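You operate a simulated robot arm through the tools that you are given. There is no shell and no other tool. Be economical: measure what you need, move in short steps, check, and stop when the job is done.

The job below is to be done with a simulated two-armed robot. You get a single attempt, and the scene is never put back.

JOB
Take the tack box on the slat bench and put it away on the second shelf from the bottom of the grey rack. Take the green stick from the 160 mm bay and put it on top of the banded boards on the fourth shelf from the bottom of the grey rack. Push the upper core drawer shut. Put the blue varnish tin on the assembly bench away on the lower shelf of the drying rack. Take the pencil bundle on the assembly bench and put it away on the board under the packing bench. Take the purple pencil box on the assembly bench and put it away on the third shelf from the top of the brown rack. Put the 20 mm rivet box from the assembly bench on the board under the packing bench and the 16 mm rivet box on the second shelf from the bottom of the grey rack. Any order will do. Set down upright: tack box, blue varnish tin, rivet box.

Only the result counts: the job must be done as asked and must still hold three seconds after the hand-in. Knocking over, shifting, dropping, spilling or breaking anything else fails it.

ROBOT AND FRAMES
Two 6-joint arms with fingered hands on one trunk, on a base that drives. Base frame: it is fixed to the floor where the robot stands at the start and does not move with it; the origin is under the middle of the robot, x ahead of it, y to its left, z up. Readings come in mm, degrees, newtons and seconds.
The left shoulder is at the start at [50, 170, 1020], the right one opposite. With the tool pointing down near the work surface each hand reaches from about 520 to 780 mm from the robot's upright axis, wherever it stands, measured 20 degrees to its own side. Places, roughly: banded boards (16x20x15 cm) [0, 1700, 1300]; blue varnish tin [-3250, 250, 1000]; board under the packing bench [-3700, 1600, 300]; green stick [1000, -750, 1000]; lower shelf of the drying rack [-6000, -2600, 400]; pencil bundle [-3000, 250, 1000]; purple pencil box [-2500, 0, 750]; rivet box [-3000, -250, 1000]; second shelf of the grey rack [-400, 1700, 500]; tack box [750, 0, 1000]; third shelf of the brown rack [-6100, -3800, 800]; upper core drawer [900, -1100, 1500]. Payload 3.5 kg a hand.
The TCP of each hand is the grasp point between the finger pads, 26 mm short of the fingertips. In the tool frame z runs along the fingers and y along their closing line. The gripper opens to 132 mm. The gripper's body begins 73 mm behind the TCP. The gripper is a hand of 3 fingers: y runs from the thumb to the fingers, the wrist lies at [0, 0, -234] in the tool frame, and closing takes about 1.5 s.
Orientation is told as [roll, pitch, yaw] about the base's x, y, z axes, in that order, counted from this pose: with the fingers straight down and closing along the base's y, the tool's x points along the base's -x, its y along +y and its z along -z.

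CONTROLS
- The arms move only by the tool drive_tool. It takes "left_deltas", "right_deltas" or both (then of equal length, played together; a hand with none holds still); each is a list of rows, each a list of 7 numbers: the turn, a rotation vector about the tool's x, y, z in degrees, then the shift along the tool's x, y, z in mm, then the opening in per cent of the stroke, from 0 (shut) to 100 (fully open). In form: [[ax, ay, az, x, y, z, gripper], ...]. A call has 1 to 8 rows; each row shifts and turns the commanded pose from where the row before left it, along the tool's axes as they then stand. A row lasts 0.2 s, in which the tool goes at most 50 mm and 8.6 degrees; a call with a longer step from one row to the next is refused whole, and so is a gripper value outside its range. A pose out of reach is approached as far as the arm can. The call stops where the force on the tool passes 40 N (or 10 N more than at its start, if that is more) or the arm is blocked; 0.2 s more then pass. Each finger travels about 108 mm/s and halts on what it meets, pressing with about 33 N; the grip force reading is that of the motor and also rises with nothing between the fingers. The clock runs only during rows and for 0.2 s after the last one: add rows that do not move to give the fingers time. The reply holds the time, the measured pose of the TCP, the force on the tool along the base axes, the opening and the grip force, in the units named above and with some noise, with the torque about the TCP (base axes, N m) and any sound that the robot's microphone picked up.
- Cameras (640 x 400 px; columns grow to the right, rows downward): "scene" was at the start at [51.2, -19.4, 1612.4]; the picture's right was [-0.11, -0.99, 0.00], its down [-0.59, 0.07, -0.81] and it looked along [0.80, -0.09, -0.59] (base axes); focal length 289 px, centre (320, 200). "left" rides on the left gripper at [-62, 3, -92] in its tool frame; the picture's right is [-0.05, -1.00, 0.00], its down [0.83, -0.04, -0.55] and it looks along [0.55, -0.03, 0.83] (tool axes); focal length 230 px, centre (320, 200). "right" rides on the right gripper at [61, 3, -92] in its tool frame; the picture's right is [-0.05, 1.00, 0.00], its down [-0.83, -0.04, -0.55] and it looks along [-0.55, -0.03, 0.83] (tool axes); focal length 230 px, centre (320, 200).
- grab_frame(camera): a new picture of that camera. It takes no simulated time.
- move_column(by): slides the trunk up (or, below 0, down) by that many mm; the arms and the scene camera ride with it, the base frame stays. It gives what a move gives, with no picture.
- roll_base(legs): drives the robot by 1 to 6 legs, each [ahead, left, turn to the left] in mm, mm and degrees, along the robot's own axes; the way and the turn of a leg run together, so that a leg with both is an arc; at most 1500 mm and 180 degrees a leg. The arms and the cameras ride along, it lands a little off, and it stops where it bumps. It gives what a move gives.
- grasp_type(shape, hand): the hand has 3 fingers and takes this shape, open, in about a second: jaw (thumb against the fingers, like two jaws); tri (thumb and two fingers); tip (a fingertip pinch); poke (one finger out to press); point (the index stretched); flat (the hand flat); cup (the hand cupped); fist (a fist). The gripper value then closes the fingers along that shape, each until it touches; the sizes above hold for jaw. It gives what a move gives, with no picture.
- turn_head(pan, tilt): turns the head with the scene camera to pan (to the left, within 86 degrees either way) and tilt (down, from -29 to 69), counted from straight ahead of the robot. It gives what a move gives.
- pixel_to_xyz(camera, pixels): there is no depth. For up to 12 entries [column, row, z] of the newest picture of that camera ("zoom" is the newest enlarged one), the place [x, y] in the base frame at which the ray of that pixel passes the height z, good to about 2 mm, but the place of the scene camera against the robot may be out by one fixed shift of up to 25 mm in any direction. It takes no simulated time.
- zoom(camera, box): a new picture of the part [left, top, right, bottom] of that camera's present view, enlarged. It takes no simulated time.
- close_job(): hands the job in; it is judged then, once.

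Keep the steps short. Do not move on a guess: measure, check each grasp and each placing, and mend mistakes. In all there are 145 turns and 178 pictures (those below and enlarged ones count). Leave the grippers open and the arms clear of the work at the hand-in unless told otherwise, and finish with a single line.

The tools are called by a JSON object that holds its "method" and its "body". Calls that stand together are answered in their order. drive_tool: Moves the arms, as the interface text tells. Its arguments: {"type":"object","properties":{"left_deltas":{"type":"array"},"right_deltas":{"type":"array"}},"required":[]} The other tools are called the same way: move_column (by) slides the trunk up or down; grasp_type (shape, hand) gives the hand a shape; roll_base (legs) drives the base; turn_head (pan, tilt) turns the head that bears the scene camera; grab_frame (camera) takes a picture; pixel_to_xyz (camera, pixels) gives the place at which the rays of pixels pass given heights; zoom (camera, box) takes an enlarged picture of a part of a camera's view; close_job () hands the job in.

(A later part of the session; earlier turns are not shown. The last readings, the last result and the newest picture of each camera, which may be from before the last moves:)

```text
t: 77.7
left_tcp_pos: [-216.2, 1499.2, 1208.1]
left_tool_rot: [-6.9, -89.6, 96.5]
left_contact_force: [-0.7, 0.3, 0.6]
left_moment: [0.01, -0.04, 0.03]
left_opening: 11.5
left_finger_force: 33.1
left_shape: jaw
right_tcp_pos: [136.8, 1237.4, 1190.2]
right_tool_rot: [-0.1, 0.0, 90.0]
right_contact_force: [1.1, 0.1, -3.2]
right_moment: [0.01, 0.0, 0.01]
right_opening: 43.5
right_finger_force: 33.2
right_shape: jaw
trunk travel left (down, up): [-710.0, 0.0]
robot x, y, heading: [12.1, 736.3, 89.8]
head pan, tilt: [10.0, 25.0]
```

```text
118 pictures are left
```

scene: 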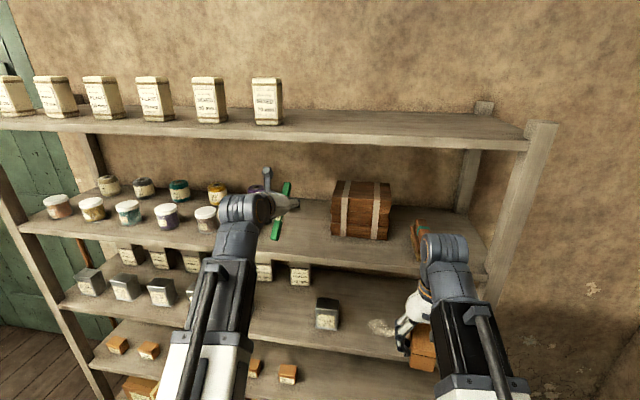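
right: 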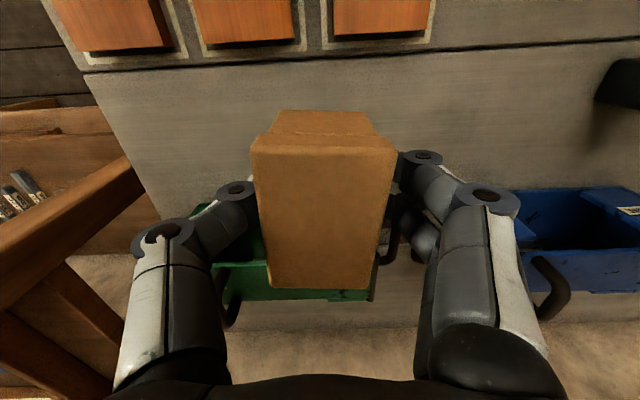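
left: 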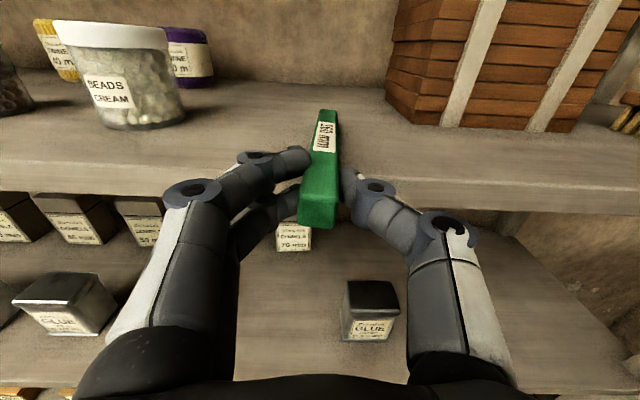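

Gripped. Lift straight up 60 mm and check.

{"method": "drive_tool", "body": {"left_deltas": [[0, 0, 0, -20, 0, 0, 0], [0, 0, 0, -40, 0, 0, 0]]}}

{"method": "grab_frame", "body": {"camera": "left"}}

{"method": "zoom", "body": {"camera": "scene", "box": [180, 130, 420, 280]}}

```text
t: 78.3
left_tcp_pos: [-217.8, 1499.9, 1270.6]
left_tool_rot: [-13.0, -89.7, 102.8]
left_contact_force: [0.7, -0.6, -0.3]
left_moment: [-0.02, 0.02, 0.0]
left_opening: 10.0
left_finger_force: 33.0
left_shape: jaw
right_tcp_pos: [137.2, 1237.7, 1189.7]
right_tool_rot: [-0.1, 0.1, 90.0]
right_contact_force: [0.4, -0.2, -2.4]
right_moment: [-0.01, 0.01, -0.06]
right_opening: 43.4
right_finger_force: 32.7
right_shape: jaw
trunk travel left (down, up): [-710.0, 0.0]
robot x, y, heading: [13.5, 735.0, 89.9]
head pan, tilt: [10.0, 25.0]
```

```text
117 pictures are left
```

left: 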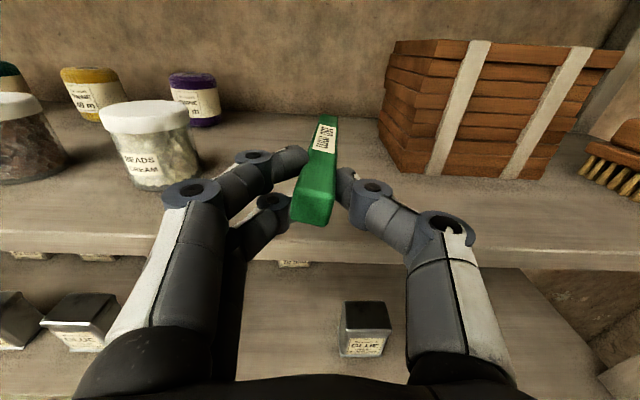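

```text
2.67 times, centred on (300, 205) of scene
```

zoom: 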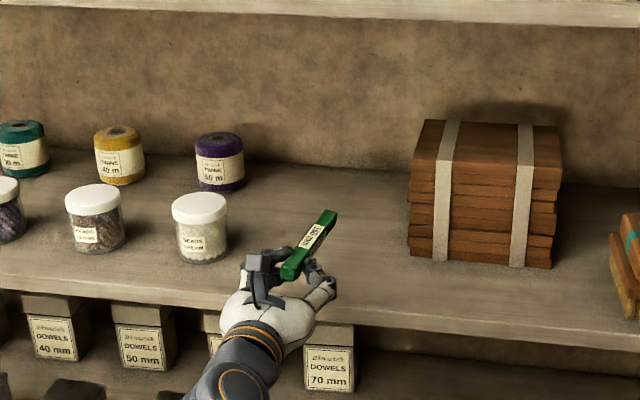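

Held. Now raise to z≈1395 and move right over to x≈−12, still in front of the boards.

{"method": "drive_tool", "body": {"left_deltas": [[0, 0, 0, -42, 0, 0, 0], [0, 0, 0, -42, 0, 0, 0], [0, 0, 0, -41, 0, 0, 0]]}}

{"method": "drive_tool", "body": {"left_deltas": [[0, 0, 0, 0, -42, 0, 0], [0, 0, 0, 0, -42, 0, 0], [0, 0, 0, 0, -42, 0, 0], [0, 0, 0, 0, -42, 0, 0], [0, 0, 0, 0, -37, 0, 0]]}}

{"method": "grab_frame", "body": {"camera": "left"}}

{"method": "zoom", "body": {"camera": "scene", "box": [220, 100, 460, 250]}}

```text
t: 79.1
left_tcp_pos: [-213.4, 1499.6, 1395.3]
left_tool_rot: [-2.6, -89.6, 92.5]
left_contact_force: [-0.1, 0.0, -0.2]
left_moment: [-0.01, 0.05, 0.02]
left_opening: 9.9
left_finger_force: 33.2
left_shape: jaw
right_tcp_pos: [136.7, 1236.7, 1191.1]
right_tool_rot: [-0.2, 0.0, 90.0]
right_contact_force: [-0.4, -0.4, -2.4]
right_moment: [-0.03, 0.0, 0.03]
right_opening: 43.0
right_finger_force: 32.7
right_shape: jaw
trunk travel left (down, up): [-710.0, 0.0]
robot x, y, heading: [14.0, 735.2, 90.0]
head pan, tilt: [10.0, 25.0]
```

```text
t: 80.3
left_tcp_pos: [-8.4, 1501.0, 1394.8]
left_tool_rot: [-6.9, -89.7, 96.9]
left_contact_force: [-0.3, 1.1, -1.2]
left_moment: [0.0, 0.03, -0.05]
left_opening: 9.9
left_finger_force: 33.2
left_shape: jaw
right_tcp_pos: [137.0, 1238.1, 1189.7]
right_tool_rot: [0.0, 0.0, 89.9]
right_contact_force: [0.2, 0.4, -2.6]
right_moment: [0.0, 0.0, -0.02]
right_opening: 43.5
right_finger_force: 32.6
right_shape: jaw
trunk travel left (down, up): [-710.0, 0.0]
robot x, y, heading: [11.8, 734.4, 89.6]
head pan, tilt: [10.0, 25.0]
```

```text
115 pictures are left
```

left: 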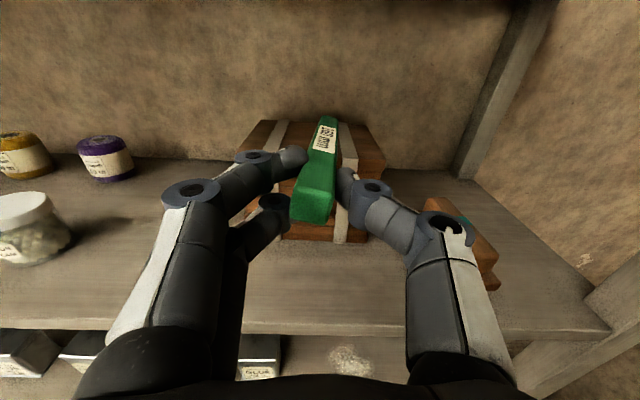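

```text
2.67 times, centred on (340, 175) of scene
```

zoom: 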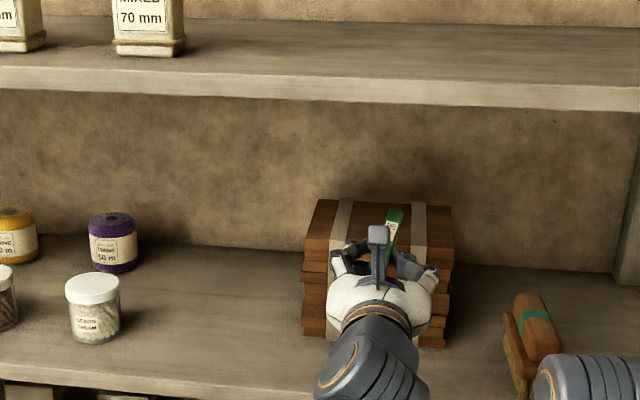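

{"method": "drive_tool", "body": {"left_deltas": [[0, 0, 0, 0, 0, 35, 0], [0, 0, 0, 0, 0, 35, 0], [0, 0, 0, 0, 0, 35, 0], [0, 0, 0, 0, 0, 33, 0]]}}

{"method": "grab_frame", "body": {"camera": "left"}}

{"method": "zoom", "body": {"camera": "scene", "box": [280, 120, 440, 220]}}

```text
t: 81.3
left_tcp_pos: [-11.7, 1639.9, 1395.1]
left_tool_rot: [-3.4, -89.8, 93.1]
left_contact_force: [0.0, 0.2, 0.0]
left_moment: [-0.01, 0.03, -0.01]
left_opening: 9.8
left_finger_force: 32.6
left_shape: jaw
right_tcp_pos: [136.5, 1238.4, 1190.9]
right_tool_rot: [-0.1, -0.1, 89.9]
right_contact_force: [0.0, 0.0, -2.1]
right_moment: [-0.03, 0.01, 0.0]
right_opening: 43.2
right_finger_force: 33.4
right_shape: jaw
trunk travel left (down, up): [-710.0, 0.0]
robot x, y, heading: [13.8, 731.5, 89.9]
head pan, tilt: [10.0, 25.0]
```

```text
113 pictures are left
```

left: 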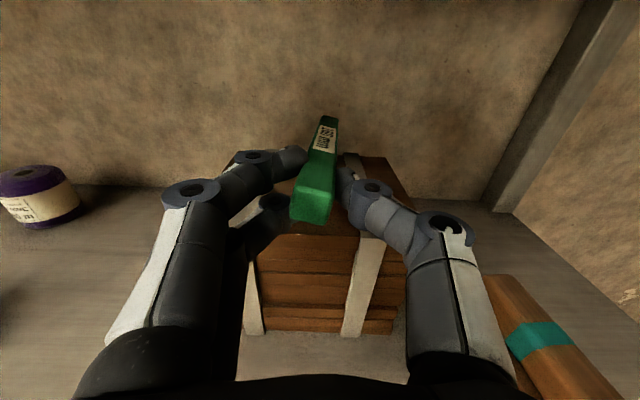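

```text
4.00 times, centred on (360, 170) of scene
```

zoom: 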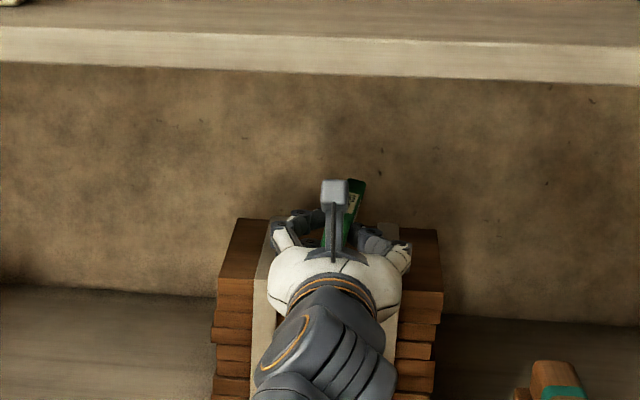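

{"method": "pixel_to_xyz", "body": {"camera": "left", "pixels": [[300, 234, 1346], [300, 234, 1335], [270, 332, 1196], [390, 332, 1196], [385, 158, 1346]]}}

```text
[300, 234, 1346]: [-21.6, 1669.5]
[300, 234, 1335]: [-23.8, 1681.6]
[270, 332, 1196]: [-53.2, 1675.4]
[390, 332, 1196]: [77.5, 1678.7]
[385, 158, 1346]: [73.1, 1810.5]
```

Front face y≈1676, top ≈1340; fingertips at 1666 clear it. Lower in small steps until contact.

{"method": "drive_tool", "body": {"left_deltas": [[0, 0, 0, 16, 0, 0, 0], [0, 0, 0, 14, 0, 0, 0], [0, 0, 0, 6, 0, 0, 0], [0, 0, 0, 4, 0, 0, 0]]}}

{"method": "grab_frame", "body": {"camera": "left"}}

```text
t: 82.3
left_tcp_pos: [-12.1, 1638.4, 1354.5]
left_tool_rot: [-6.9, -89.7, 96.6]
left_contact_force: [-0.3, 0.5, 1.3]
left_moment: [0.1, 0.01, 0.01]
left_opening: 9.4
left_finger_force: 32.9
left_shape: jaw
right_tcp_pos: [135.6, 1236.6, 1190.8]
right_tool_rot: [-0.1, 0.0, 89.9]
right_contact_force: [-0.6, 0.0, -2.9]
right_moment: [-0.01, 0.01, 0.0]
right_opening: 43.2
right_finger_force: 33.3
right_shape: jaw
trunk travel left (down, up): [-710.0, 0.0]
robot x, y, heading: [12.7, 731.4, 90.0]
head pan, tilt: [10.0, 25.0]
```

```text
111 pictures are left
```

left: 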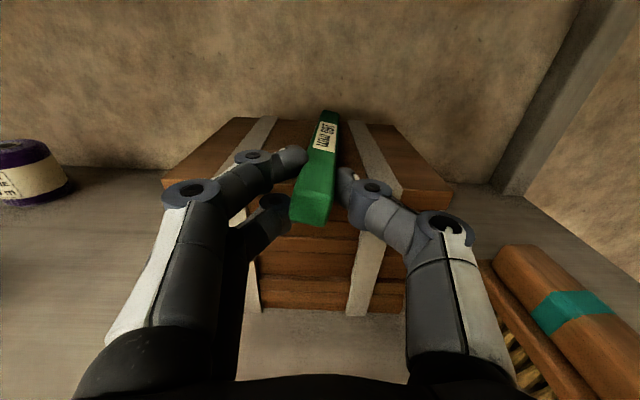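

Contact (1.3 N, small moment). Open and back out.

{"method": "drive_tool", "body": {"left_deltas": [[0, 0, 0, 1, 0, 0, 6], [0, 0, 0, 0, 0, 0, 12], [0, 0, 0, 0, 0, 0, 20], [0, 0, 0, 0, 0, 0, 35], [0, 0, 0, 0, 0, 0, 40], [0, 0, 0, 0, 0, -30, 40], [0, 0, 0, 0, 0, -40, 40], [0, 0, 0, 0, 0, -40, 40]]}}

{"method": "grab_frame", "body": {"camera": "left"}}

```text
t: 84.1
left_tcp_pos: [-11.6, 1528.2, 1356.0]
left_tool_rot: [-9.5, -89.6, 99.4]
left_contact_force: [-0.9, 0.4, -0.1]
left_moment: [-0.02, 0.01, 0.01]
left_opening: 52.3
left_finger_force: 0.2
left_shape: jaw
right_tcp_pos: [135.7, 1236.9, 1190.8]
right_tool_rot: [0.0, -0.1, 89.9]
right_contact_force: [-0.5, -0.7, -1.3]
right_moment: [-0.01, 0.01, -0.05]
right_opening: 43.5
right_finger_force: 32.4
right_shape: jaw
trunk travel left (down, up): [-710.0, 0.0]
robot x, y, heading: [12.1, 732.7, 89.8]
head pan, tilt: [10.0, 25.0]
```

```text
110 pictures are left
```

left: 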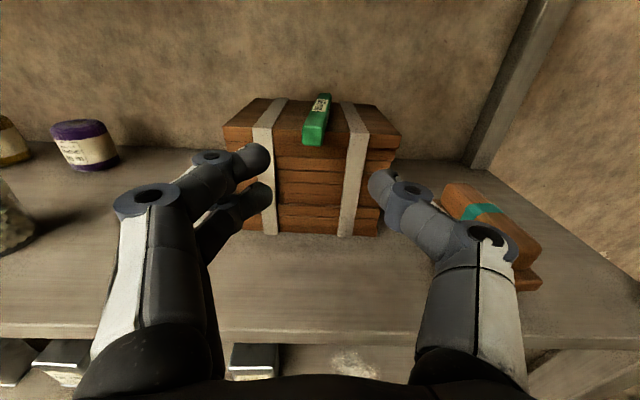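

Stick rests on the boards. I back off the base and fold the left arm to tool-down, then lower the trunk for the tack box.

{"method": "roll_base", "body": {"legs": [[-330, 0, 0.1]]}}

{"method": "drive_tool", "body": {"left_deltas": [[0, 8.2, 0, 20, 0, -35, 100], [0, 8.2, 0, 20, 0, -35, 100], [0, 8.2, 0, 20, 0, -35, 100], [0, 8.2, 0, 20, 0, -35, 100], [0, 8.2, 0, 20, 0, -35, 100], [0, 8.2, 0, 20, 0, -35, 100]]}}

{"method": "drive_tool", "body": {"left_deltas": [[0, 8.2, 0, 0, 30, 0, 100], [0, 8.2, 0, 0, 30, 0, 100], [0, 8.2, 0, 0, 30, 0, 100], [0, 8.2, 0, 0, 30, 0, 100], [0, 8, 0, 0, 30, 0, 100]]}}

{"method": "move_column", "body": {"by": -640}}

{"method": "turn_head", "body": {"pan": 0, "tilt": 20}}

{"method": "grab_frame", "body": {"camera": "scene"}}

```text
t: 86.3
left_tcp_pos: [-13.4, 1193.9, 1355.6]
left_tool_rot: [-8.1, -89.6, 98.2]
left_contact_force: [0.4, -0.2, 0.4]
left_moment: [-0.02, -0.02, 0.01]
left_opening: 52.2
left_finger_force: 0.0
left_shape: jaw
right_tcp_pos: [135.2, 901.6, 1191.3]
right_tool_rot: [-0.1, -0.1, 90.1]
right_contact_force: [-0.7, 0.5, -3.4]
right_moment: [0.03, 0.01, -0.01]
right_opening: 43.6
right_finger_force: 32.6
right_shape: jaw
trunk travel left (down, up): [-710.0, 0.0]
robot x, y, heading: [11.0, 399.1, 90.0]
head pan, tilt: [10.0, 25.0]
```

```text
t: 87.7
left_tcp_pos: [-13.6, 962.6, 1320.0]
left_tool_rot: [0.0, -40.4, 90.0]
left_contact_force: [0.0, 0.1, 1.2]
left_moment: [0.01, 0.01, -0.02]
left_opening: 132.0
left_finger_force: 0.1
left_shape: jaw
right_tcp_pos: [135.5, 902.3, 1191.3]
right_tool_rot: [-0.1, -0.1, 90.1]
right_contact_force: [0.9, 0.2, -3.0]
right_moment: [-0.01, 0.0, -0.03]
right_opening: 43.3
right_finger_force: 32.9
right_shape: jaw
trunk travel left (down, up): [-710.0, 0.0]
robot x, y, heading: [15.4, 398.6, 90.1]
head pan, tilt: [10.0, 25.0]
```

```text
t: 88.9
left_tcp_pos: [-164.7, 995.7, 1260.3]
left_tool_rot: [-0.2, -1.3, 90.1]
left_contact_force: [0.1, 0.5, 0.4]
left_moment: [0.0, -0.02, 0.0]
left_opening: 132.0
left_finger_force: 0.0
left_shape: jaw
left hand out of reach, approached as far as the arm can: row 4, 5
right_tcp_pos: [134.6, 903.5, 1190.3]
right_tool_rot: [-0.1, 0.0, 90.1]
right_contact_force: [0.4, 0.7, -1.9]
right_moment: [0.01, -0.01, 0.01]
right_opening: 43.5
right_finger_force: 33.4
right_shape: jaw
trunk travel left (down, up): [-710.0, 0.0]
robot x, y, heading: [16.4, 402.7, 89.9]
head pan, tilt: [10.0, 25.0]
```

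```text
refused: -640 is not a number from -400 to 400
```

```text
t: 89.6
left_tcp_pos: [-163.1, 994.9, 1260.4]
left_tool_rot: [0.0, -1.5, 90.0]
left_contact_force: [0.7, 0.6, -0.4]
left_moment: [0.01, -0.01, -0.02]
left_opening: 131.9
left_finger_force: 0.1
left_shape: jaw
right_tcp_pos: [135.5, 902.8, 1189.8]
right_tool_rot: [-0.1, -0.1, 90.2]
right_contact_force: [-0.2, 0.4, -1.6]
right_moment: [-0.03, 0.01, 0.01]
right_opening: 43.3
right_finger_force: 33.1
right_shape: jaw
trunk travel left (down, up): [-710.0, 0.0]
robot x, y, heading: [14.8, 402.3, 90.0]
head pan, tilt: [0.0, 20.0]
```

```text
109 pictures are left
```

scene: 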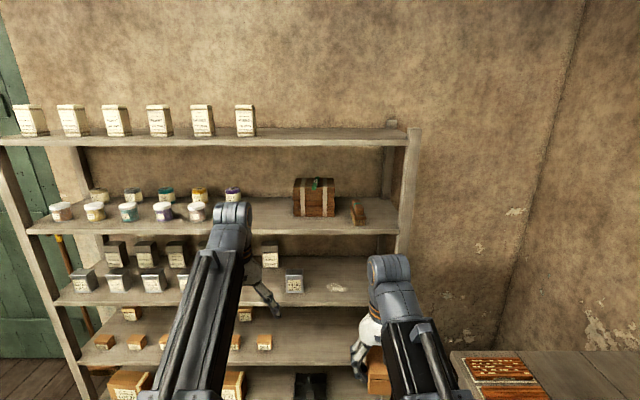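

Column moves max 400 each; lower twice.

{"method": "move_column", "body": {"by": -320}}

{"method": "move_column", "body": {"by": -320}}

{"method": "turn_head", "body": {"pan": -8, "tilt": 20}}

{"method": "grab_frame", "body": {"camera": "scene"}}

{"method": "grab_frame", "body": {"camera": "right"}}

```text
t: 92.8
left_tcp_pos: [-163.8, 994.7, 941.4]
left_tool_rot: [0.0, -1.5, 90.0]
left_contact_force: [-0.8, -0.1, -0.4]
left_moment: [0.0, -0.01, -0.02]
left_opening: 131.9
left_finger_force: 0.0
left_shape: jaw
right_tcp_pos: [134.9, 903.3, 871.5]
right_tool_rot: [-0.1, 0.0, 90.1]
right_contact_force: [0.2, 0.3, -2.3]
right_moment: [-0.01, -0.01, -0.01]
right_opening: 43.3
right_finger_force: 33.3
right_shape: jaw
trunk travel left (down, up): [-390.0, 320.0]
robot x, y, heading: [13.6, 400.6, 90.2]
head pan, tilt: [0.0, 20.0]
```

```text
t: 95.9
left_tcp_pos: [-163.3, 994.7, 621.8]
left_tool_rot: [0.1, -1.5, 90.0]
left_contact_force: [0.1, 0.7, -0.4]
left_moment: [0.01, 0.02, 0.0]
left_opening: 132.1
left_finger_force: 0.0
left_shape: jaw
right_tcp_pos: [135.4, 901.6, 550.9]
right_tool_rot: [-0.1, 0.0, 90.0]
right_contact_force: [0.4, -0.4, -2.7]
right_moment: [0.02, 0.0, -0.02]
right_opening: 43.5
right_finger_force: 32.9
right_shape: jaw
trunk travel left (down, up): [-70.0, 640.0]
robot x, y, heading: [9.9, 397.7, 90.3]
head pan, tilt: [0.0, 20.0]
```

```text
t: 96.6
left_tcp_pos: [-164.3, 995.1, 621.0]
left_tool_rot: [-0.1, -1.5, 90.0]
left_contact_force: [-0.3, -0.3, -0.1]
left_moment: [0.01, 0.0, -0.04]
left_opening: 131.8
left_finger_force: 0.1
left_shape: jaw
right_tcp_pos: [134.8, 903.5, 551.1]
right_tool_rot: [0.0, 0.0, 90.1]
right_contact_force: [0.1, 0.5, -2.0]
right_moment: [-0.01, -0.02, 0.02]
right_opening: 43.4
right_finger_force: 32.8
right_shape: jaw
trunk travel left (down, up): [-70.0, 640.0]
robot x, y, heading: [15.2, 398.9, 90.0]
head pan, tilt: [-8.0, 20.0]
```

```text
108 pictures are left
```

scene: 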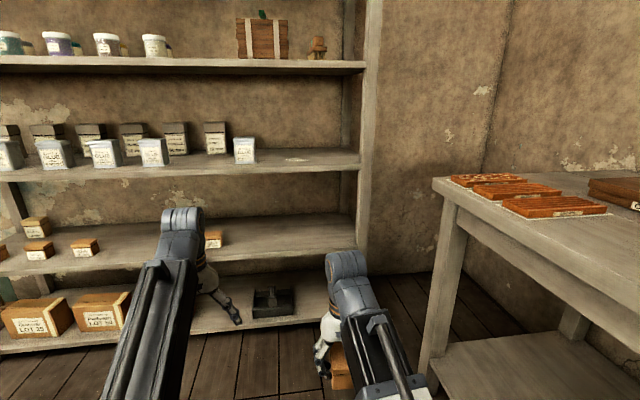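

```text
107 pictures are left
```

right: 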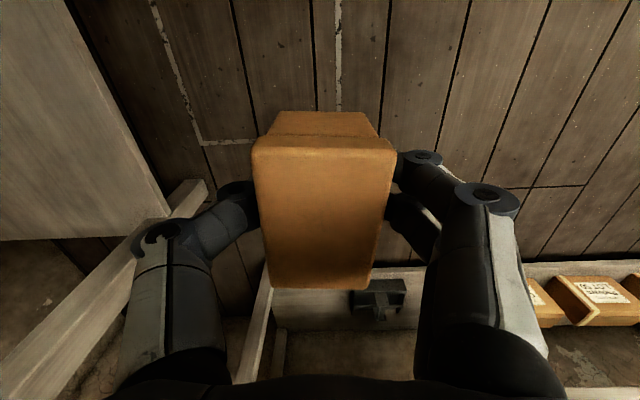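

{"method": "zoom", "body": {"camera": "scene", "box": [180, 130, 400, 290]}}

{"method": "pixel_to_xyz", "body": {"camera": "zoom", "pixels": [[300, 320, 420], [300, 320, 440], [300, 320, 400], [100, 310, 420], [500, 300, 420], [300, 120, 780]]}}

```text
2.50 times, centred on (290, 210) of scene
```

zoom: 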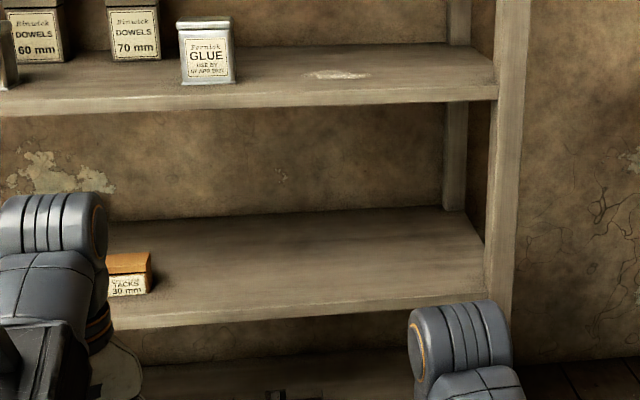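

```text
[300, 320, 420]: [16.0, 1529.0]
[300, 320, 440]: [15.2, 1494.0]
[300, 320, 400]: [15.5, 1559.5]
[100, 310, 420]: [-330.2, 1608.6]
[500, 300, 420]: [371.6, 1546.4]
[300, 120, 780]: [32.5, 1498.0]
```

{"method": "pixel_to_xyz", "body": {"camera": "zoom", "pixels": [[300, 302, 420], [300, 302, 440], [300, 107, 780], [300, 107, 760], [490, 290, 430], [490, 100, 780], [150, 290, 430], [470, 212, 430], [300, 215, 430]]}}

```text
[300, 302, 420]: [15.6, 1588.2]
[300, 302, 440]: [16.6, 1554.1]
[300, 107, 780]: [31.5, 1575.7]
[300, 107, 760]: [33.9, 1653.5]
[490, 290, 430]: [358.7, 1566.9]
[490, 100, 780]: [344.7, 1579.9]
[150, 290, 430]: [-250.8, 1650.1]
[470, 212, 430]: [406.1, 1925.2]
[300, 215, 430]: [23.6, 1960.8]
```

Shelf 2 top ≈448, shelf 3 underside ≈790. I'll tilt the right hand 25° forward for entry, then level it. First drive nearer with the left hand pulled in.

{"method": "drive_tool", "body": {"right_deltas": [[0, -8.3, 0, 0, 0, 0, 0], [0, -8.3, 0, 0, 0, 0, 0], [0, -8.4, 0, 0, 0, 0, 0]], "left_deltas": [[0, 0, 0, 35, 0, 0, 100], [0, 0, 0, 35, 0, 0, 100], [0, 0, 0, 30, 0, 0, 100]]}}

{"method": "roll_base", "body": {"legs": [[480, 0, 0]]}}

{"method": "grab_frame", "body": {"camera": "right"}}

{"method": "grab_frame", "body": {"camera": "scene"}}

```text
t: 97.4
left_tcp_pos: [-162.2, 913.5, 584.0]
left_tool_rot: [0.0, -1.7, 90.1]
left_contact_force: [-0.8, -0.6, 0.2]
left_moment: [-0.01, 0.0, 0.0]
left_opening: 131.9
left_finger_force: 0.0
left_shape: jaw
left hand out of reach, approached as far as the arm can: row 1, 2, 3
right_tcp_pos: [131.8, 925.0, 562.5]
right_tool_rot: [0.0, -25.0, 90.1]
right_contact_force: [-0.5, 0.4, -2.6]
right_moment: [-0.01, 0.0, -0.01]
right_opening: 43.3
right_finger_force: 32.8
right_shape: jaw
right hand out of reach, approached as far as the arm can: row 3
trunk travel left (down, up): [-70.0, 640.0]
robot x, y, heading: [13.9, 401.4, 90.3]
head pan, tilt: [-8.0, 20.0]
```

```text
t: 100.3
left_tcp_pos: [-166.6, 1398.5, 584.1]
left_tool_rot: [0.0, -1.9, 90.3]
left_contact_force: [0.2, 0.0, -0.4]
left_moment: [0.03, -0.01, -0.02]
left_opening: 131.8
left_finger_force: 0.0
left_shape: jaw
right_tcp_pos: [127.5, 1412.2, 563.4]
right_tool_rot: [-0.1, -24.9, 90.4]
right_contact_force: [0.5, 0.0, -2.2]
right_moment: [-0.02, 0.0, -0.04]
right_opening: 43.4
right_finger_force: 33.1
right_shape: jaw
trunk travel left (down, up): [-70.0, 640.0]
robot x, y, heading: [12.3, 889.9, 90.2]
head pan, tilt: [-8.0, 20.0]
```

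```text
105 pictures are left
```

right: 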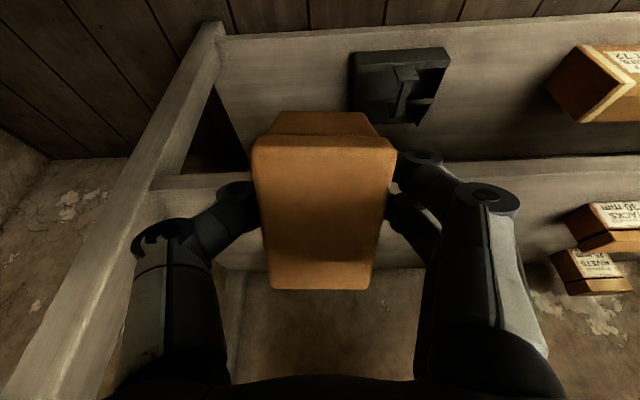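

```text
104 pictures are left
```

scene: 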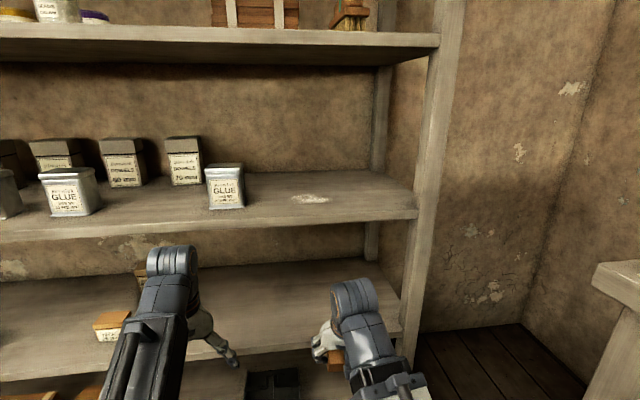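

{"method": "pixel_to_xyz", "body": {"camera": "right", "pixels": [[470, 162, 448], [470, 162, 430], [470, 190, 448], [470, 175, 448], [590, 203, 448], [575, 255, 448], [200, 180, 448]]}}

{"method": "zoom", "body": {"camera": "right", "box": [440, 120, 640, 300]}}

```text
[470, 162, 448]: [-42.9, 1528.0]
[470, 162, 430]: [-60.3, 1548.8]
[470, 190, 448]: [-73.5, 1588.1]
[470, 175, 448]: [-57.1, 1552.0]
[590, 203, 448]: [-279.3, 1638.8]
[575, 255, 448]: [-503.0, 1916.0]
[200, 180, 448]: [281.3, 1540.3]
```

```text
2.22 times, centred on (540, 210) of right
```

zoom: 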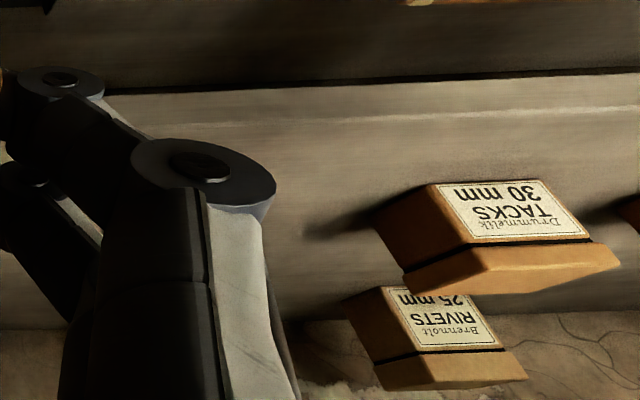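

Shelf edge measured ≈452 high. Move the tilted box in over the shelf.

{"method": "drive_tool", "body": {"right_deltas": [[0, 0, 0, -36.6, 0, 32.6, 0], [0, 0, 0, -36.6, 0, 32.6, 0], [0, 0, 0, -36.6, 0, 32.6, 0], [0, 0, 0, -36.6, 0, 32.6, 0]]}}

{"method": "grab_frame", "body": {"camera": "scene"}}

{"method": "grab_frame", "body": {"camera": "right"}}

```text
t: 101.3
left_tcp_pos: [-167.0, 1399.9, 583.9]
left_tool_rot: [0.0, -2.0, 90.4]
left_contact_force: [0.1, 0.3, -1.0]
left_moment: [0.0, 0.02, 0.02]
left_opening: 131.8
left_finger_force: 0.0
left_shape: jaw
right_tcp_pos: [126.5, 1600.9, 507.2]
right_tool_rot: [-0.1, -25.0, 90.4]
right_contact_force: [-0.4, -1.3, 1.4]
right_moment: [-0.19, -0.17, 0.0]
right_opening: 43.5
right_finger_force: 33.1
right_shape: jaw
trunk travel left (down, up): [-70.0, 640.0]
robot x, y, heading: [8.4, 888.5, 90.4]
head pan, tilt: [-8.0, 20.0]
```

```text
102 pictures are left
```

scene: 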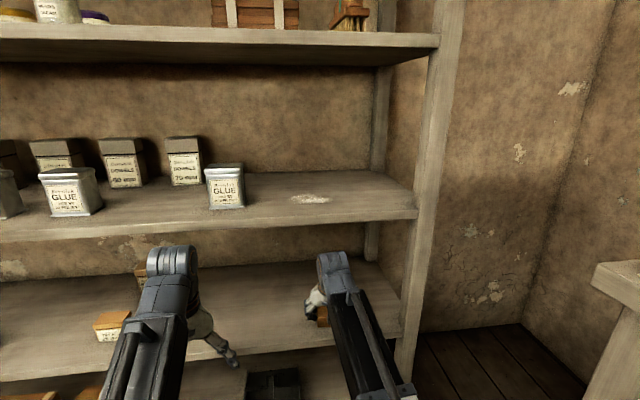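

```text
101 pictures are left
```

right: 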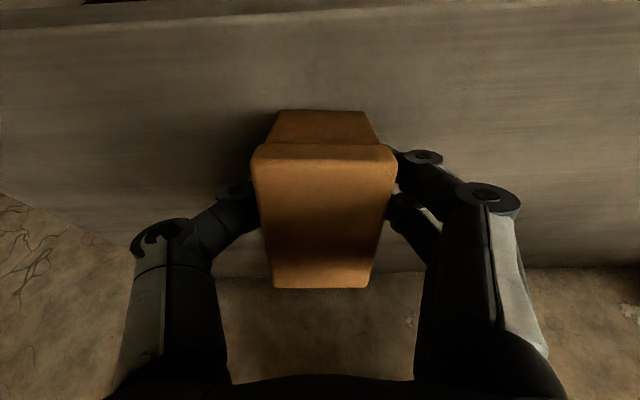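

Light touch at the near bottom edge. Lift 4 mm and level the hand while lowering correspondingly.

{"method": "drive_tool", "body": {"right_deltas": [[0, 0, 0, -1.7, 0, -3.6, 0], [0, 8.3, 0, -4.6, 0, 5.5, 0], [0, 8.3, 0, -5.1, 0, 5.7, 0], [0, 8.4, 0, -5.7, 0, 5.9, 0]]}}

{"method": "grab_frame", "body": {"camera": "scene"}}

```text
t: 102.3
left_tcp_pos: [-167.6, 1400.1, 583.9]
left_tool_rot: [0.0, -1.9, 90.1]
left_contact_force: [0.6, -0.3, 0.0]
left_moment: [-0.02, 0.02, -0.01]
left_opening: 132.0
left_finger_force: 0.1
left_shape: jaw
right_tcp_pos: [127.2, 1616.9, 497.4]
right_tool_rot: [-0.2, 0.0, 90.3]
right_contact_force: [0.0, 1.6, 0.4]
right_moment: [0.07, 0.03, -0.02]
right_opening: 43.5
right_finger_force: 33.4
right_shape: jaw
right hand out of reach, approached as far as the arm can: row 4
trunk travel left (down, up): [-70.0, 640.0]
robot x, y, heading: [6.9, 890.9, 90.5]
head pan, tilt: [-8.0, 20.0]
```

```text
100 pictures are left
```

scene: 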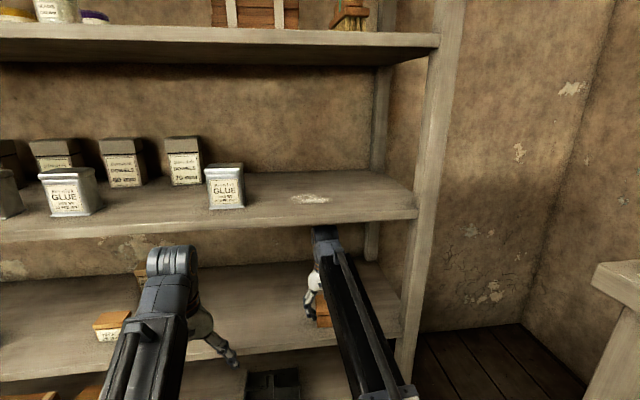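

{"method": "drive_tool", "body": {"right_deltas": [[0, 0, 0, 0, 0, 3, 0], [0, 0, 0, 0, 0, 3, 0]]}}

{"method": "zoom", "body": {"camera": "scene", "box": [240, 190, 420, 350]}}

```text
t: 102.9
left_tcp_pos: [-167.9, 1398.1, 586.5]
left_tool_rot: [0.0, -2.0, 90.3]
left_contact_force: [-0.7, 0.5, -0.1]
left_moment: [-0.03, -0.01, 0.02]
left_opening: 131.9
left_finger_force: 0.1
left_shape: jaw
right_tcp_pos: [127.0, 1616.0, 496.1]
right_tool_rot: [-0.1, -0.3, 90.3]
right_contact_force: [0.4, 6.7, 33.0]
right_moment: [0.07, 0.01, -0.01]
right_opening: 44.8
right_finger_force: 33.4
right_shape: jaw
trunk travel left (down, up): [-70.0, 640.0]
robot x, y, heading: [10.5, 888.3, 90.5]
head pan, tilt: [-8.0, 20.0]
```

```text
2.50 times, centred on (330, 270) of scene
```

zoom: 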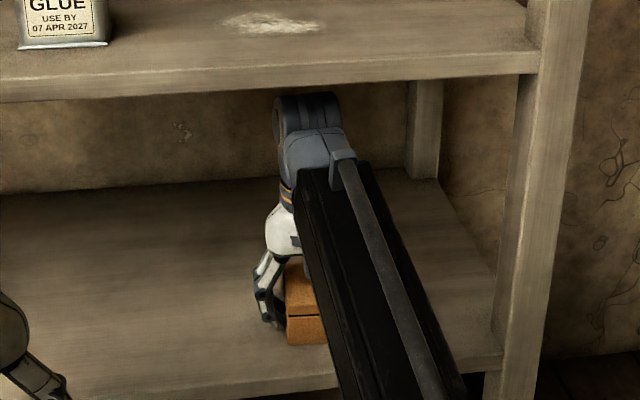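

Box sits on the shelf (33 N at z 496). Relax 2 mm, open, and withdraw straight back.

{"method": "drive_tool", "body": {"right_deltas": [[0, 0, 0, 0, 0, -4, 0], [0, 0, 0, 0, 0, 0, 50], [0, 0, 0, 0, 0, 0, 70], [0, 0, 0, 0, 0, 0, 70], [0, 0, 0, 0, 0, 0, 70]]}}

{"method": "drive_tool", "body": {"right_deltas": [[0, 0, 0, 40, 0, 0, 70], [0, 0, 0, 45, 0, 0, 70], [0, 0, 0, 45, 0, 0, 70], [0, 0, 0, 45, 0, 0, 70]]}}

{"method": "grab_frame", "body": {"camera": "right"}}

{"method": "zoom", "body": {"camera": "scene", "box": [240, 190, 420, 350]}}

```text
t: 104.1
left_tcp_pos: [-167.1, 1399.2, 584.2]
left_tool_rot: [0.0, -1.9, 90.3]
left_contact_force: [0.4, -0.4, 0.6]
left_moment: [0.01, -0.01, -0.01]
left_opening: 131.8
left_finger_force: 0.0
left_shape: jaw
right_tcp_pos: [126.0, 1615.7, 495.4]
right_tool_rot: [-0.1, 0.1, 90.3]
right_contact_force: [1.5, 0.5, 0.5]
right_moment: [0.0, 0.03, 0.0]
right_opening: 92.0
right_finger_force: 0.2
right_shape: jaw
trunk travel left (down, up): [-70.0, 640.0]
robot x, y, heading: [10.6, 887.2, 90.4]
head pan, tilt: [-8.0, 20.0]
```

```text
t: 105.1
left_tcp_pos: [-166.2, 1399.6, 583.7]
left_tool_rot: [0.0, -1.8, 90.3]
left_contact_force: [-0.2, 0.1, -0.6]
left_moment: [0.02, -0.02, 0.0]
left_opening: 132.0
left_finger_force: 0.1
left_shape: jaw
right_tcp_pos: [128.0, 1442.5, 496.1]
right_tool_rot: [-0.1, 0.1, 90.3]
right_contact_force: [-0.2, 0.0, -0.1]
right_moment: [0.01, -0.01, 0.0]
right_opening: 92.0
right_finger_force: 0.0
right_shape: jaw
trunk travel left (down, up): [-70.0, 640.0]
robot x, y, heading: [11.2, 889.5, 90.5]
head pan, tilt: [-8.0, 20.0]
```

```text
98 pictures are left
```

right: 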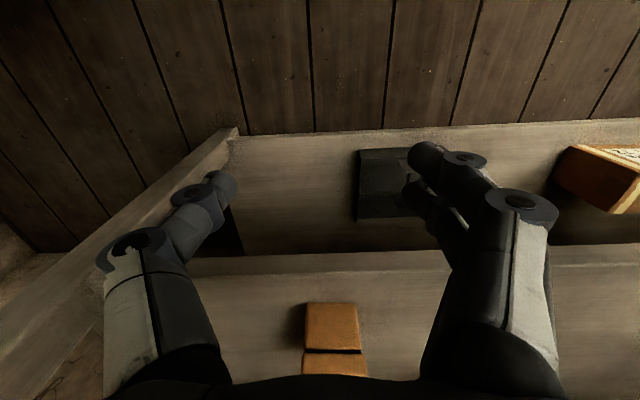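

```text
2.50 times, centred on (330, 270) of scene
```

zoom: 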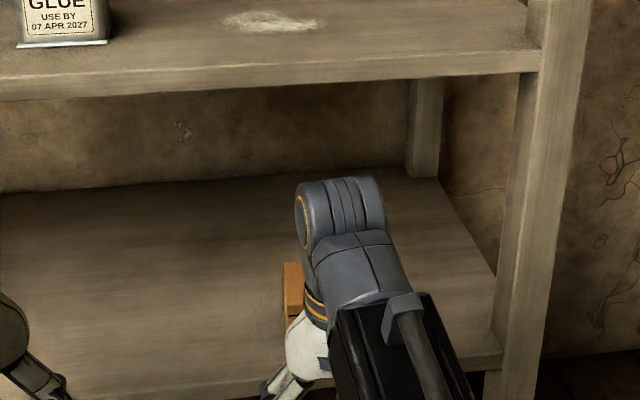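

Tack box stands upright on shelf 2. Back away, raise the trunk, and go to the drawer rack.

{"method": "roll_base", "body": {"legs": [[-1300, 0, 0], [-400, 260, -0.4], [0, 0, -90]]}}

{"method": "move_column", "body": {"by": 350}}

{"method": "move_column", "body": {"by": 285}}

{"method": "turn_head", "body": {"pan": -15, "tilt": 10}}

{"method": "grab_frame", "body": {"camera": "scene"}}

```text
t: 117.9
left_tcp_pos: [286.3, -633.8, 582.7]
left_tool_rot: [0.0, -1.8, 0.4]
left_contact_force: [-0.4, 0.6, 0.3]
left_moment: [-0.01, -0.02, -0.01]
left_opening: 132.1
left_finger_force: 0.1
left_shape: jaw
right_tcp_pos: [329.4, -929.2, 497.6]
right_tool_rot: [0.0, 0.1, 0.5]
right_contact_force: [-0.4, -0.3, -1.0]
right_moment: [0.02, -0.05, 0.01]
right_opening: 92.1
right_finger_force: 0.1
right_shape: jaw
trunk travel left (down, up): [-70.0, 640.0]
robot x, y, heading: [-222.4, -815.0, 0.6]
head pan, tilt: [-8.0, 20.0]
```

```text
t: 121.3
left_tcp_pos: [286.7, -633.9, 932.7]
left_tool_rot: [0.0, -1.8, 0.3]
left_contact_force: [0.6, -1.4, -0.1]
left_moment: [-0.03, 0.03, -0.01]
left_opening: 131.9
left_finger_force: 0.1
left_shape: jaw
right_tcp_pos: [330.9, -928.7, 845.5]
right_tool_rot: [-0.1, 0.1, 0.5]
right_contact_force: [-0.3, 0.2, -0.3]
right_moment: [0.0, -0.01, 0.01]
right_opening: 92.0
right_finger_force: 0.1
right_shape: jaw
trunk travel left (down, up): [-420.0, 290.0]
robot x, y, heading: [-227.4, -812.5, 0.6]
head pan, tilt: [-8.0, 20.0]
```

```text
t: 124.2
left_tcp_pos: [286.9, -633.3, 1218.8]
left_tool_rot: [0.1, -1.7, 0.4]
left_contact_force: [-0.1, 0.8, -0.2]
left_moment: [0.01, 0.0, 0.04]
left_opening: 132.0
left_finger_force: 0.1
left_shape: jaw
right_tcp_pos: [329.9, -929.2, 1132.0]
right_tool_rot: [-0.1, 0.1, 0.4]
right_contact_force: [0.8, -0.6, 0.0]
right_moment: [0.01, 0.03, -0.01]
right_opening: 92.0
right_finger_force: 0.0
right_shape: jaw
trunk travel left (down, up): [-705.0, 5.0]
robot x, y, heading: [-227.9, -814.2, 0.4]
head pan, tilt: [-8.0, 20.0]
```

```text
t: 124.9
left_tcp_pos: [286.8, -634.1, 1218.7]
left_tool_rot: [0.1, -1.7, 0.4]
left_contact_force: [-0.6, -0.5, -0.3]
left_moment: [0.03, -0.03, 0.0]
left_opening: 131.6
left_finger_force: 0.1
left_shape: jaw
right_tcp_pos: [330.7, -929.1, 1131.9]
right_tool_rot: [-0.1, 0.1, 0.5]
right_contact_force: [0.3, -0.3, -0.5]
right_moment: [0.0, -0.02, 0.0]
right_opening: 92.4
right_finger_force: 0.0
right_shape: jaw
trunk travel left (down, up): [-705.0, 5.0]
robot x, y, heading: [-224.3, -819.4, 0.6]
head pan, tilt: [-15.0, 10.0]
```

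```text
96 pictures are left
```

scene: 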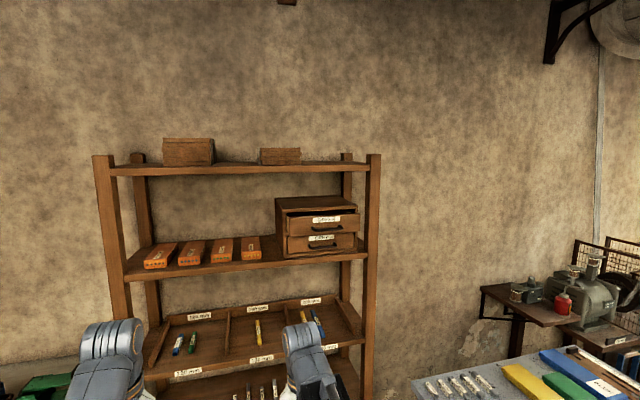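

{"method": "zoom", "body": {"camera": "scene", "box": [265, 185, 375, 265]}}

{"method": "pixel_to_xyz", "body": {"camera": "zoom", "pixels": [[320, 200, 1400], [320, 200, 1420], [320, 200, 1440], [320, 330, 1360], [320, 330, 1380]]}}

{"method": "drive_tool", "body": {"right_deltas": [[0, -8.5, 0, 0, 0, -30, 30], [0, -8.5, 0, 0, 0, -30, 0], [0, -8.5, 0, 0, 0, -30, 0], [0, -8.5, 0, -10, 0, -20, 0], [0, -8.5, 0, -20, 0, 0, 0], [0, -8.5, 0, -20, 0, 0, 0]]}}

{"method": "drive_tool", "body": {"right_deltas": [[0, -8.5, 0, -30, -15, 0, 0], [0, -8.5, 0, -30, -15, 0, 0], [0, -8.5, 0, -30, -15, 0, 0], [0, -8.5, 0, -30, -15, 0, 0], [0, -5, 0, 0, 0, 0, 0]]}}

```text
5.00 times, centred on (320, 225) of scene
```

zoom: 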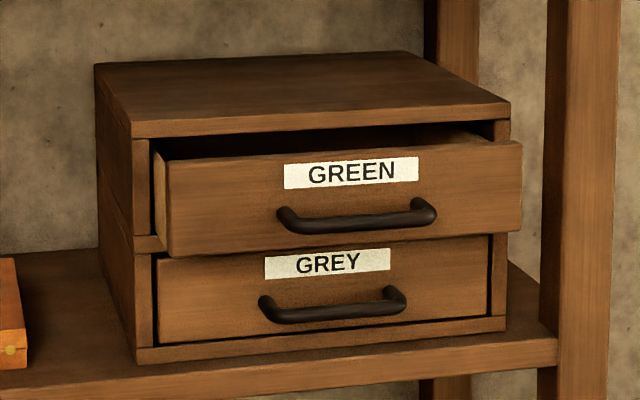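

```text
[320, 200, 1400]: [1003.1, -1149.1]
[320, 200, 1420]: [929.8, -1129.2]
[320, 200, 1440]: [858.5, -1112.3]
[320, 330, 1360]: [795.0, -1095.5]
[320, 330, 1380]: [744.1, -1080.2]
```

```text
t: 126.3
left_tcp_pos: [286.8, -633.1, 1219.3]
left_tool_rot: [0.0, -1.7, 0.4]
left_contact_force: [-0.7, -0.3, 0.6]
left_moment: [0.03, -0.02, 0.02]
left_opening: 132.1
left_finger_force: 0.1
left_shape: jaw
right_tcp_pos: [373.0, -925.7, 1280.5]
right_tool_rot: [-0.1, -50.9, 0.6]
right_contact_force: [-0.6, 0.3, 0.1]
right_moment: [0.02, -0.01, -0.02]
right_opening: 0.0
right_finger_force: 32.7
right_shape: jaw
right hand out of reach, approached as far as the arm can: row 5, 6
trunk travel left (down, up): [-705.0, 5.0]
robot x, y, heading: [-225.1, -812.2, 0.3]
head pan, tilt: [-15.0, 10.0]
```

```text
t: 127.5
left_tcp_pos: [286.1, -634.2, 1219.3]
left_tool_rot: [0.0, -1.8, 0.4]
left_contact_force: [-1.0, -0.6, 0.5]
left_moment: [-0.02, 0.03, -0.03]
left_opening: 131.8
left_finger_force: 0.0
left_shape: jaw
right_tcp_pos: [445.0, -984.4, 1396.4]
right_tool_rot: [-77.9, -90.0, 78.3]
right_contact_force: [-0.1, -0.4, -1.0]
right_moment: [-0.03, -0.03, 0.01]
right_opening: 0.0
right_finger_force: 32.9
right_shape: jaw
right hand out of reach, approached as far as the arm can: row 1, 2, 4, 5
trunk travel left (down, up): [-705.0, 5.0]
robot x, y, heading: [-226.8, -815.9, 0.4]
head pan, tilt: [-15.0, 10.0]
```

{"method": "grab_frame", "body": {"camera": "right"}}

{"method": "grab_frame", "body": {"camera": "scene"}}

```text
94 pictures are left
```

right: 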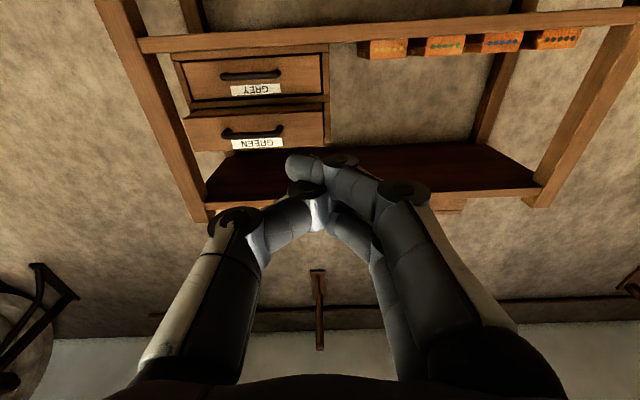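

```text
93 pictures are left
```

scene: 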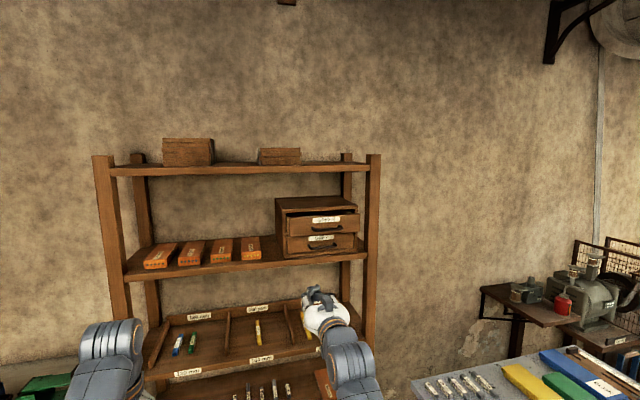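

{"method": "pixel_to_xyz", "body": {"camera": "right", "pixels": [[255, 125, 1430], [255, 125, 1450], [255, 125, 1470], [185, 140, 1450], [330, 130, 1450], [140, 40, 1360]]}}

{"method": "pixel_to_xyz", "body": {"camera": "scene", "pixels": [[325, 225, 1430], [325, 225, 1450], [325, 225, 1470]]}}

```text
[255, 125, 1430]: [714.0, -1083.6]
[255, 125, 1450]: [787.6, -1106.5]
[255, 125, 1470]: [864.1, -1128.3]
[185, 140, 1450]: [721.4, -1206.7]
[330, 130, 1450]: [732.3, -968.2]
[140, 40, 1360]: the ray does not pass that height
```

```text
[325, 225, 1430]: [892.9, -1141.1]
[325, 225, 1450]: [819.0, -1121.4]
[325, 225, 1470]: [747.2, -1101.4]
```

Drawer front centre ≈(803,−1112,1454). Align the closed right fist-tips to y −1112, z 1468, then drive ahead.

{"method": "drive_tool", "body": {"right_deltas": [[0, 0, 0, -18, -32, 0, 0], [0, 0, 0, -18, -32, 0, 0], [0, 0, 0, -18, -32, 0, 0], [0, 0, 0, -18, -32, 0, 0]]}}

{"method": "roll_base", "body": {"legs": [[250, 0, -0.4]]}}

{"method": "grab_frame", "body": {"camera": "right"}}

{"method": "grab_frame", "body": {"camera": "scene"}}

```text
t: 128.5
left_tcp_pos: [286.9, -633.5, 1218.6]
left_tool_rot: [0.1, -1.7, 0.4]
left_contact_force: [-0.9, -0.5, 0.6]
left_moment: [-0.02, -0.03, 0.04]
left_opening: 132.0
left_finger_force: 0.1
left_shape: jaw
right_tcp_pos: [446.1, -1110.7, 1468.1]
right_tool_rot: [-24.7, -89.9, 25.2]
right_contact_force: [0.4, 0.8, 0.8]
right_moment: [-0.03, 0.02, 0.01]
right_opening: 0.1
right_finger_force: 33.0
right_shape: jaw
trunk travel left (down, up): [-705.0, 5.0]
robot x, y, heading: [-228.6, -812.0, 0.7]
head pan, tilt: [-15.0, 10.0]
```

```text
t: 130.3
left_tcp_pos: [537.0, -637.0, 1219.3]
left_tool_rot: [0.0, -1.9, 0.0]
left_contact_force: [-0.2, 0.2, 0.3]
left_moment: [0.03, 0.01, -0.04]
left_opening: 132.1
left_finger_force: 0.1
left_shape: jaw
right_tcp_pos: [694.1, -1113.3, 1468.4]
right_tool_rot: [-25.7, -89.8, 25.6]
right_contact_force: [0.6, -0.1, -0.2]
right_moment: [0.01, 0.0, 0.01]
right_opening: 0.0
right_finger_force: 33.1
right_shape: jaw
trunk travel left (down, up): [-705.0, 5.0]
robot x, y, heading: [25.1, -811.8, 0.2]
head pan, tilt: [-15.0, 10.0]
```

```text
92 pictures are left
```

right: 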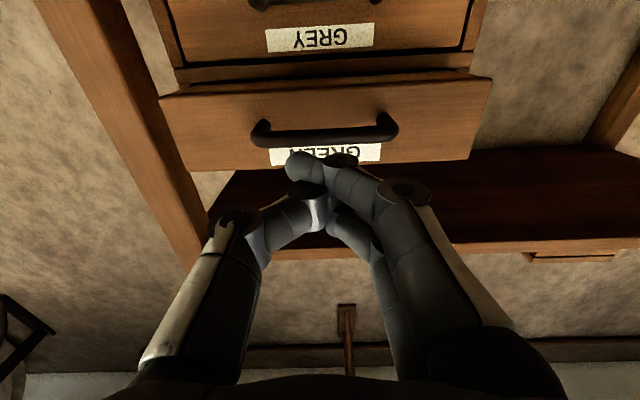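

```text
91 pictures are left
```

scene: 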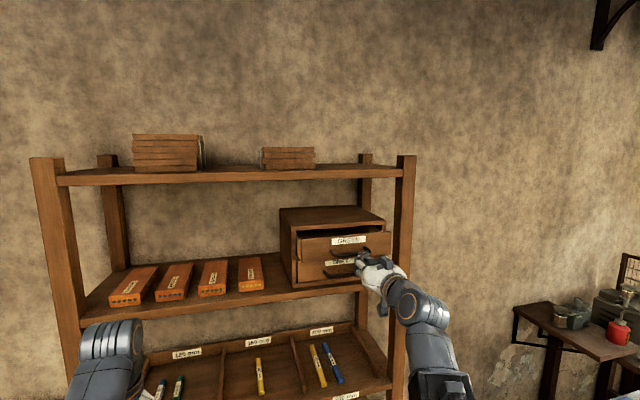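

The fingertips aim at the handle bar; pushing it shuts the drawer. Advance gently.

{"method": "drive_tool", "body": {"right_deltas": [[0, 0, 0, 0, 0, 20, 0], [0, 0, 0, 0, 0, 20, 0], [0, 0, 0, 0, 0, 15, 0], [0, 0, 0, 0, 0, 10, 0], [0, 0, 0, 0, 0, 10, 0]]}}

{"method": "grab_frame", "body": {"camera": "right"}}

{"method": "zoom", "body": {"camera": "scene", "box": [260, 190, 440, 310]}}

```text
t: 131.5
left_tcp_pos: [537.6, -636.0, 1217.9]
left_tool_rot: [0.0, -1.8, 0.0]
left_contact_force: [0.0, -0.1, -0.2]
left_moment: [-0.02, -0.01, 0.01]
left_opening: 132.0
left_finger_force: 0.1
left_shape: jaw
right_tcp_pos: [767.2, -1113.2, 1468.6]
right_tool_rot: [-35.7, -89.9, 35.6]
right_contact_force: [-0.5, -0.5, -0.5]
right_moment: [0.0, 0.0, 0.0]
right_opening: 0.0
right_finger_force: 32.7
right_shape: jaw
trunk travel left (down, up): [-705.0, 5.0]
robot x, y, heading: [23.8, -810.5, -0.1]
head pan, tilt: [-15.0, 10.0]
```

```text
90 pictures are left
```

right: 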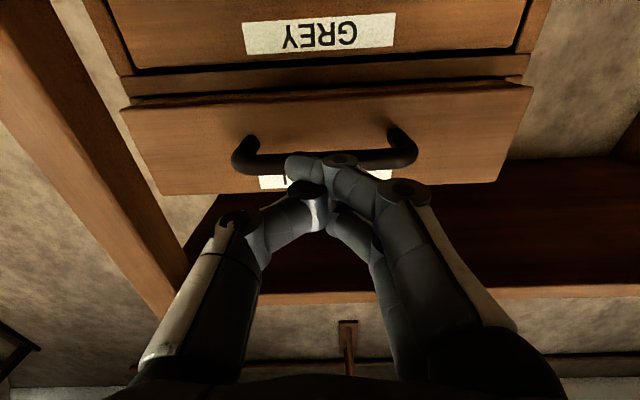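

```text
3.33 times, centred on (350, 250) of scene
```

zoom: 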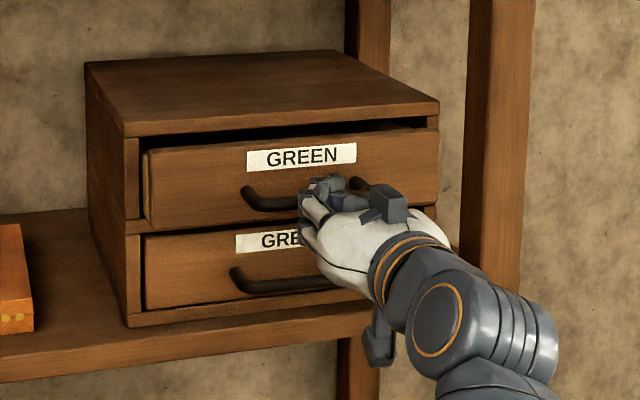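

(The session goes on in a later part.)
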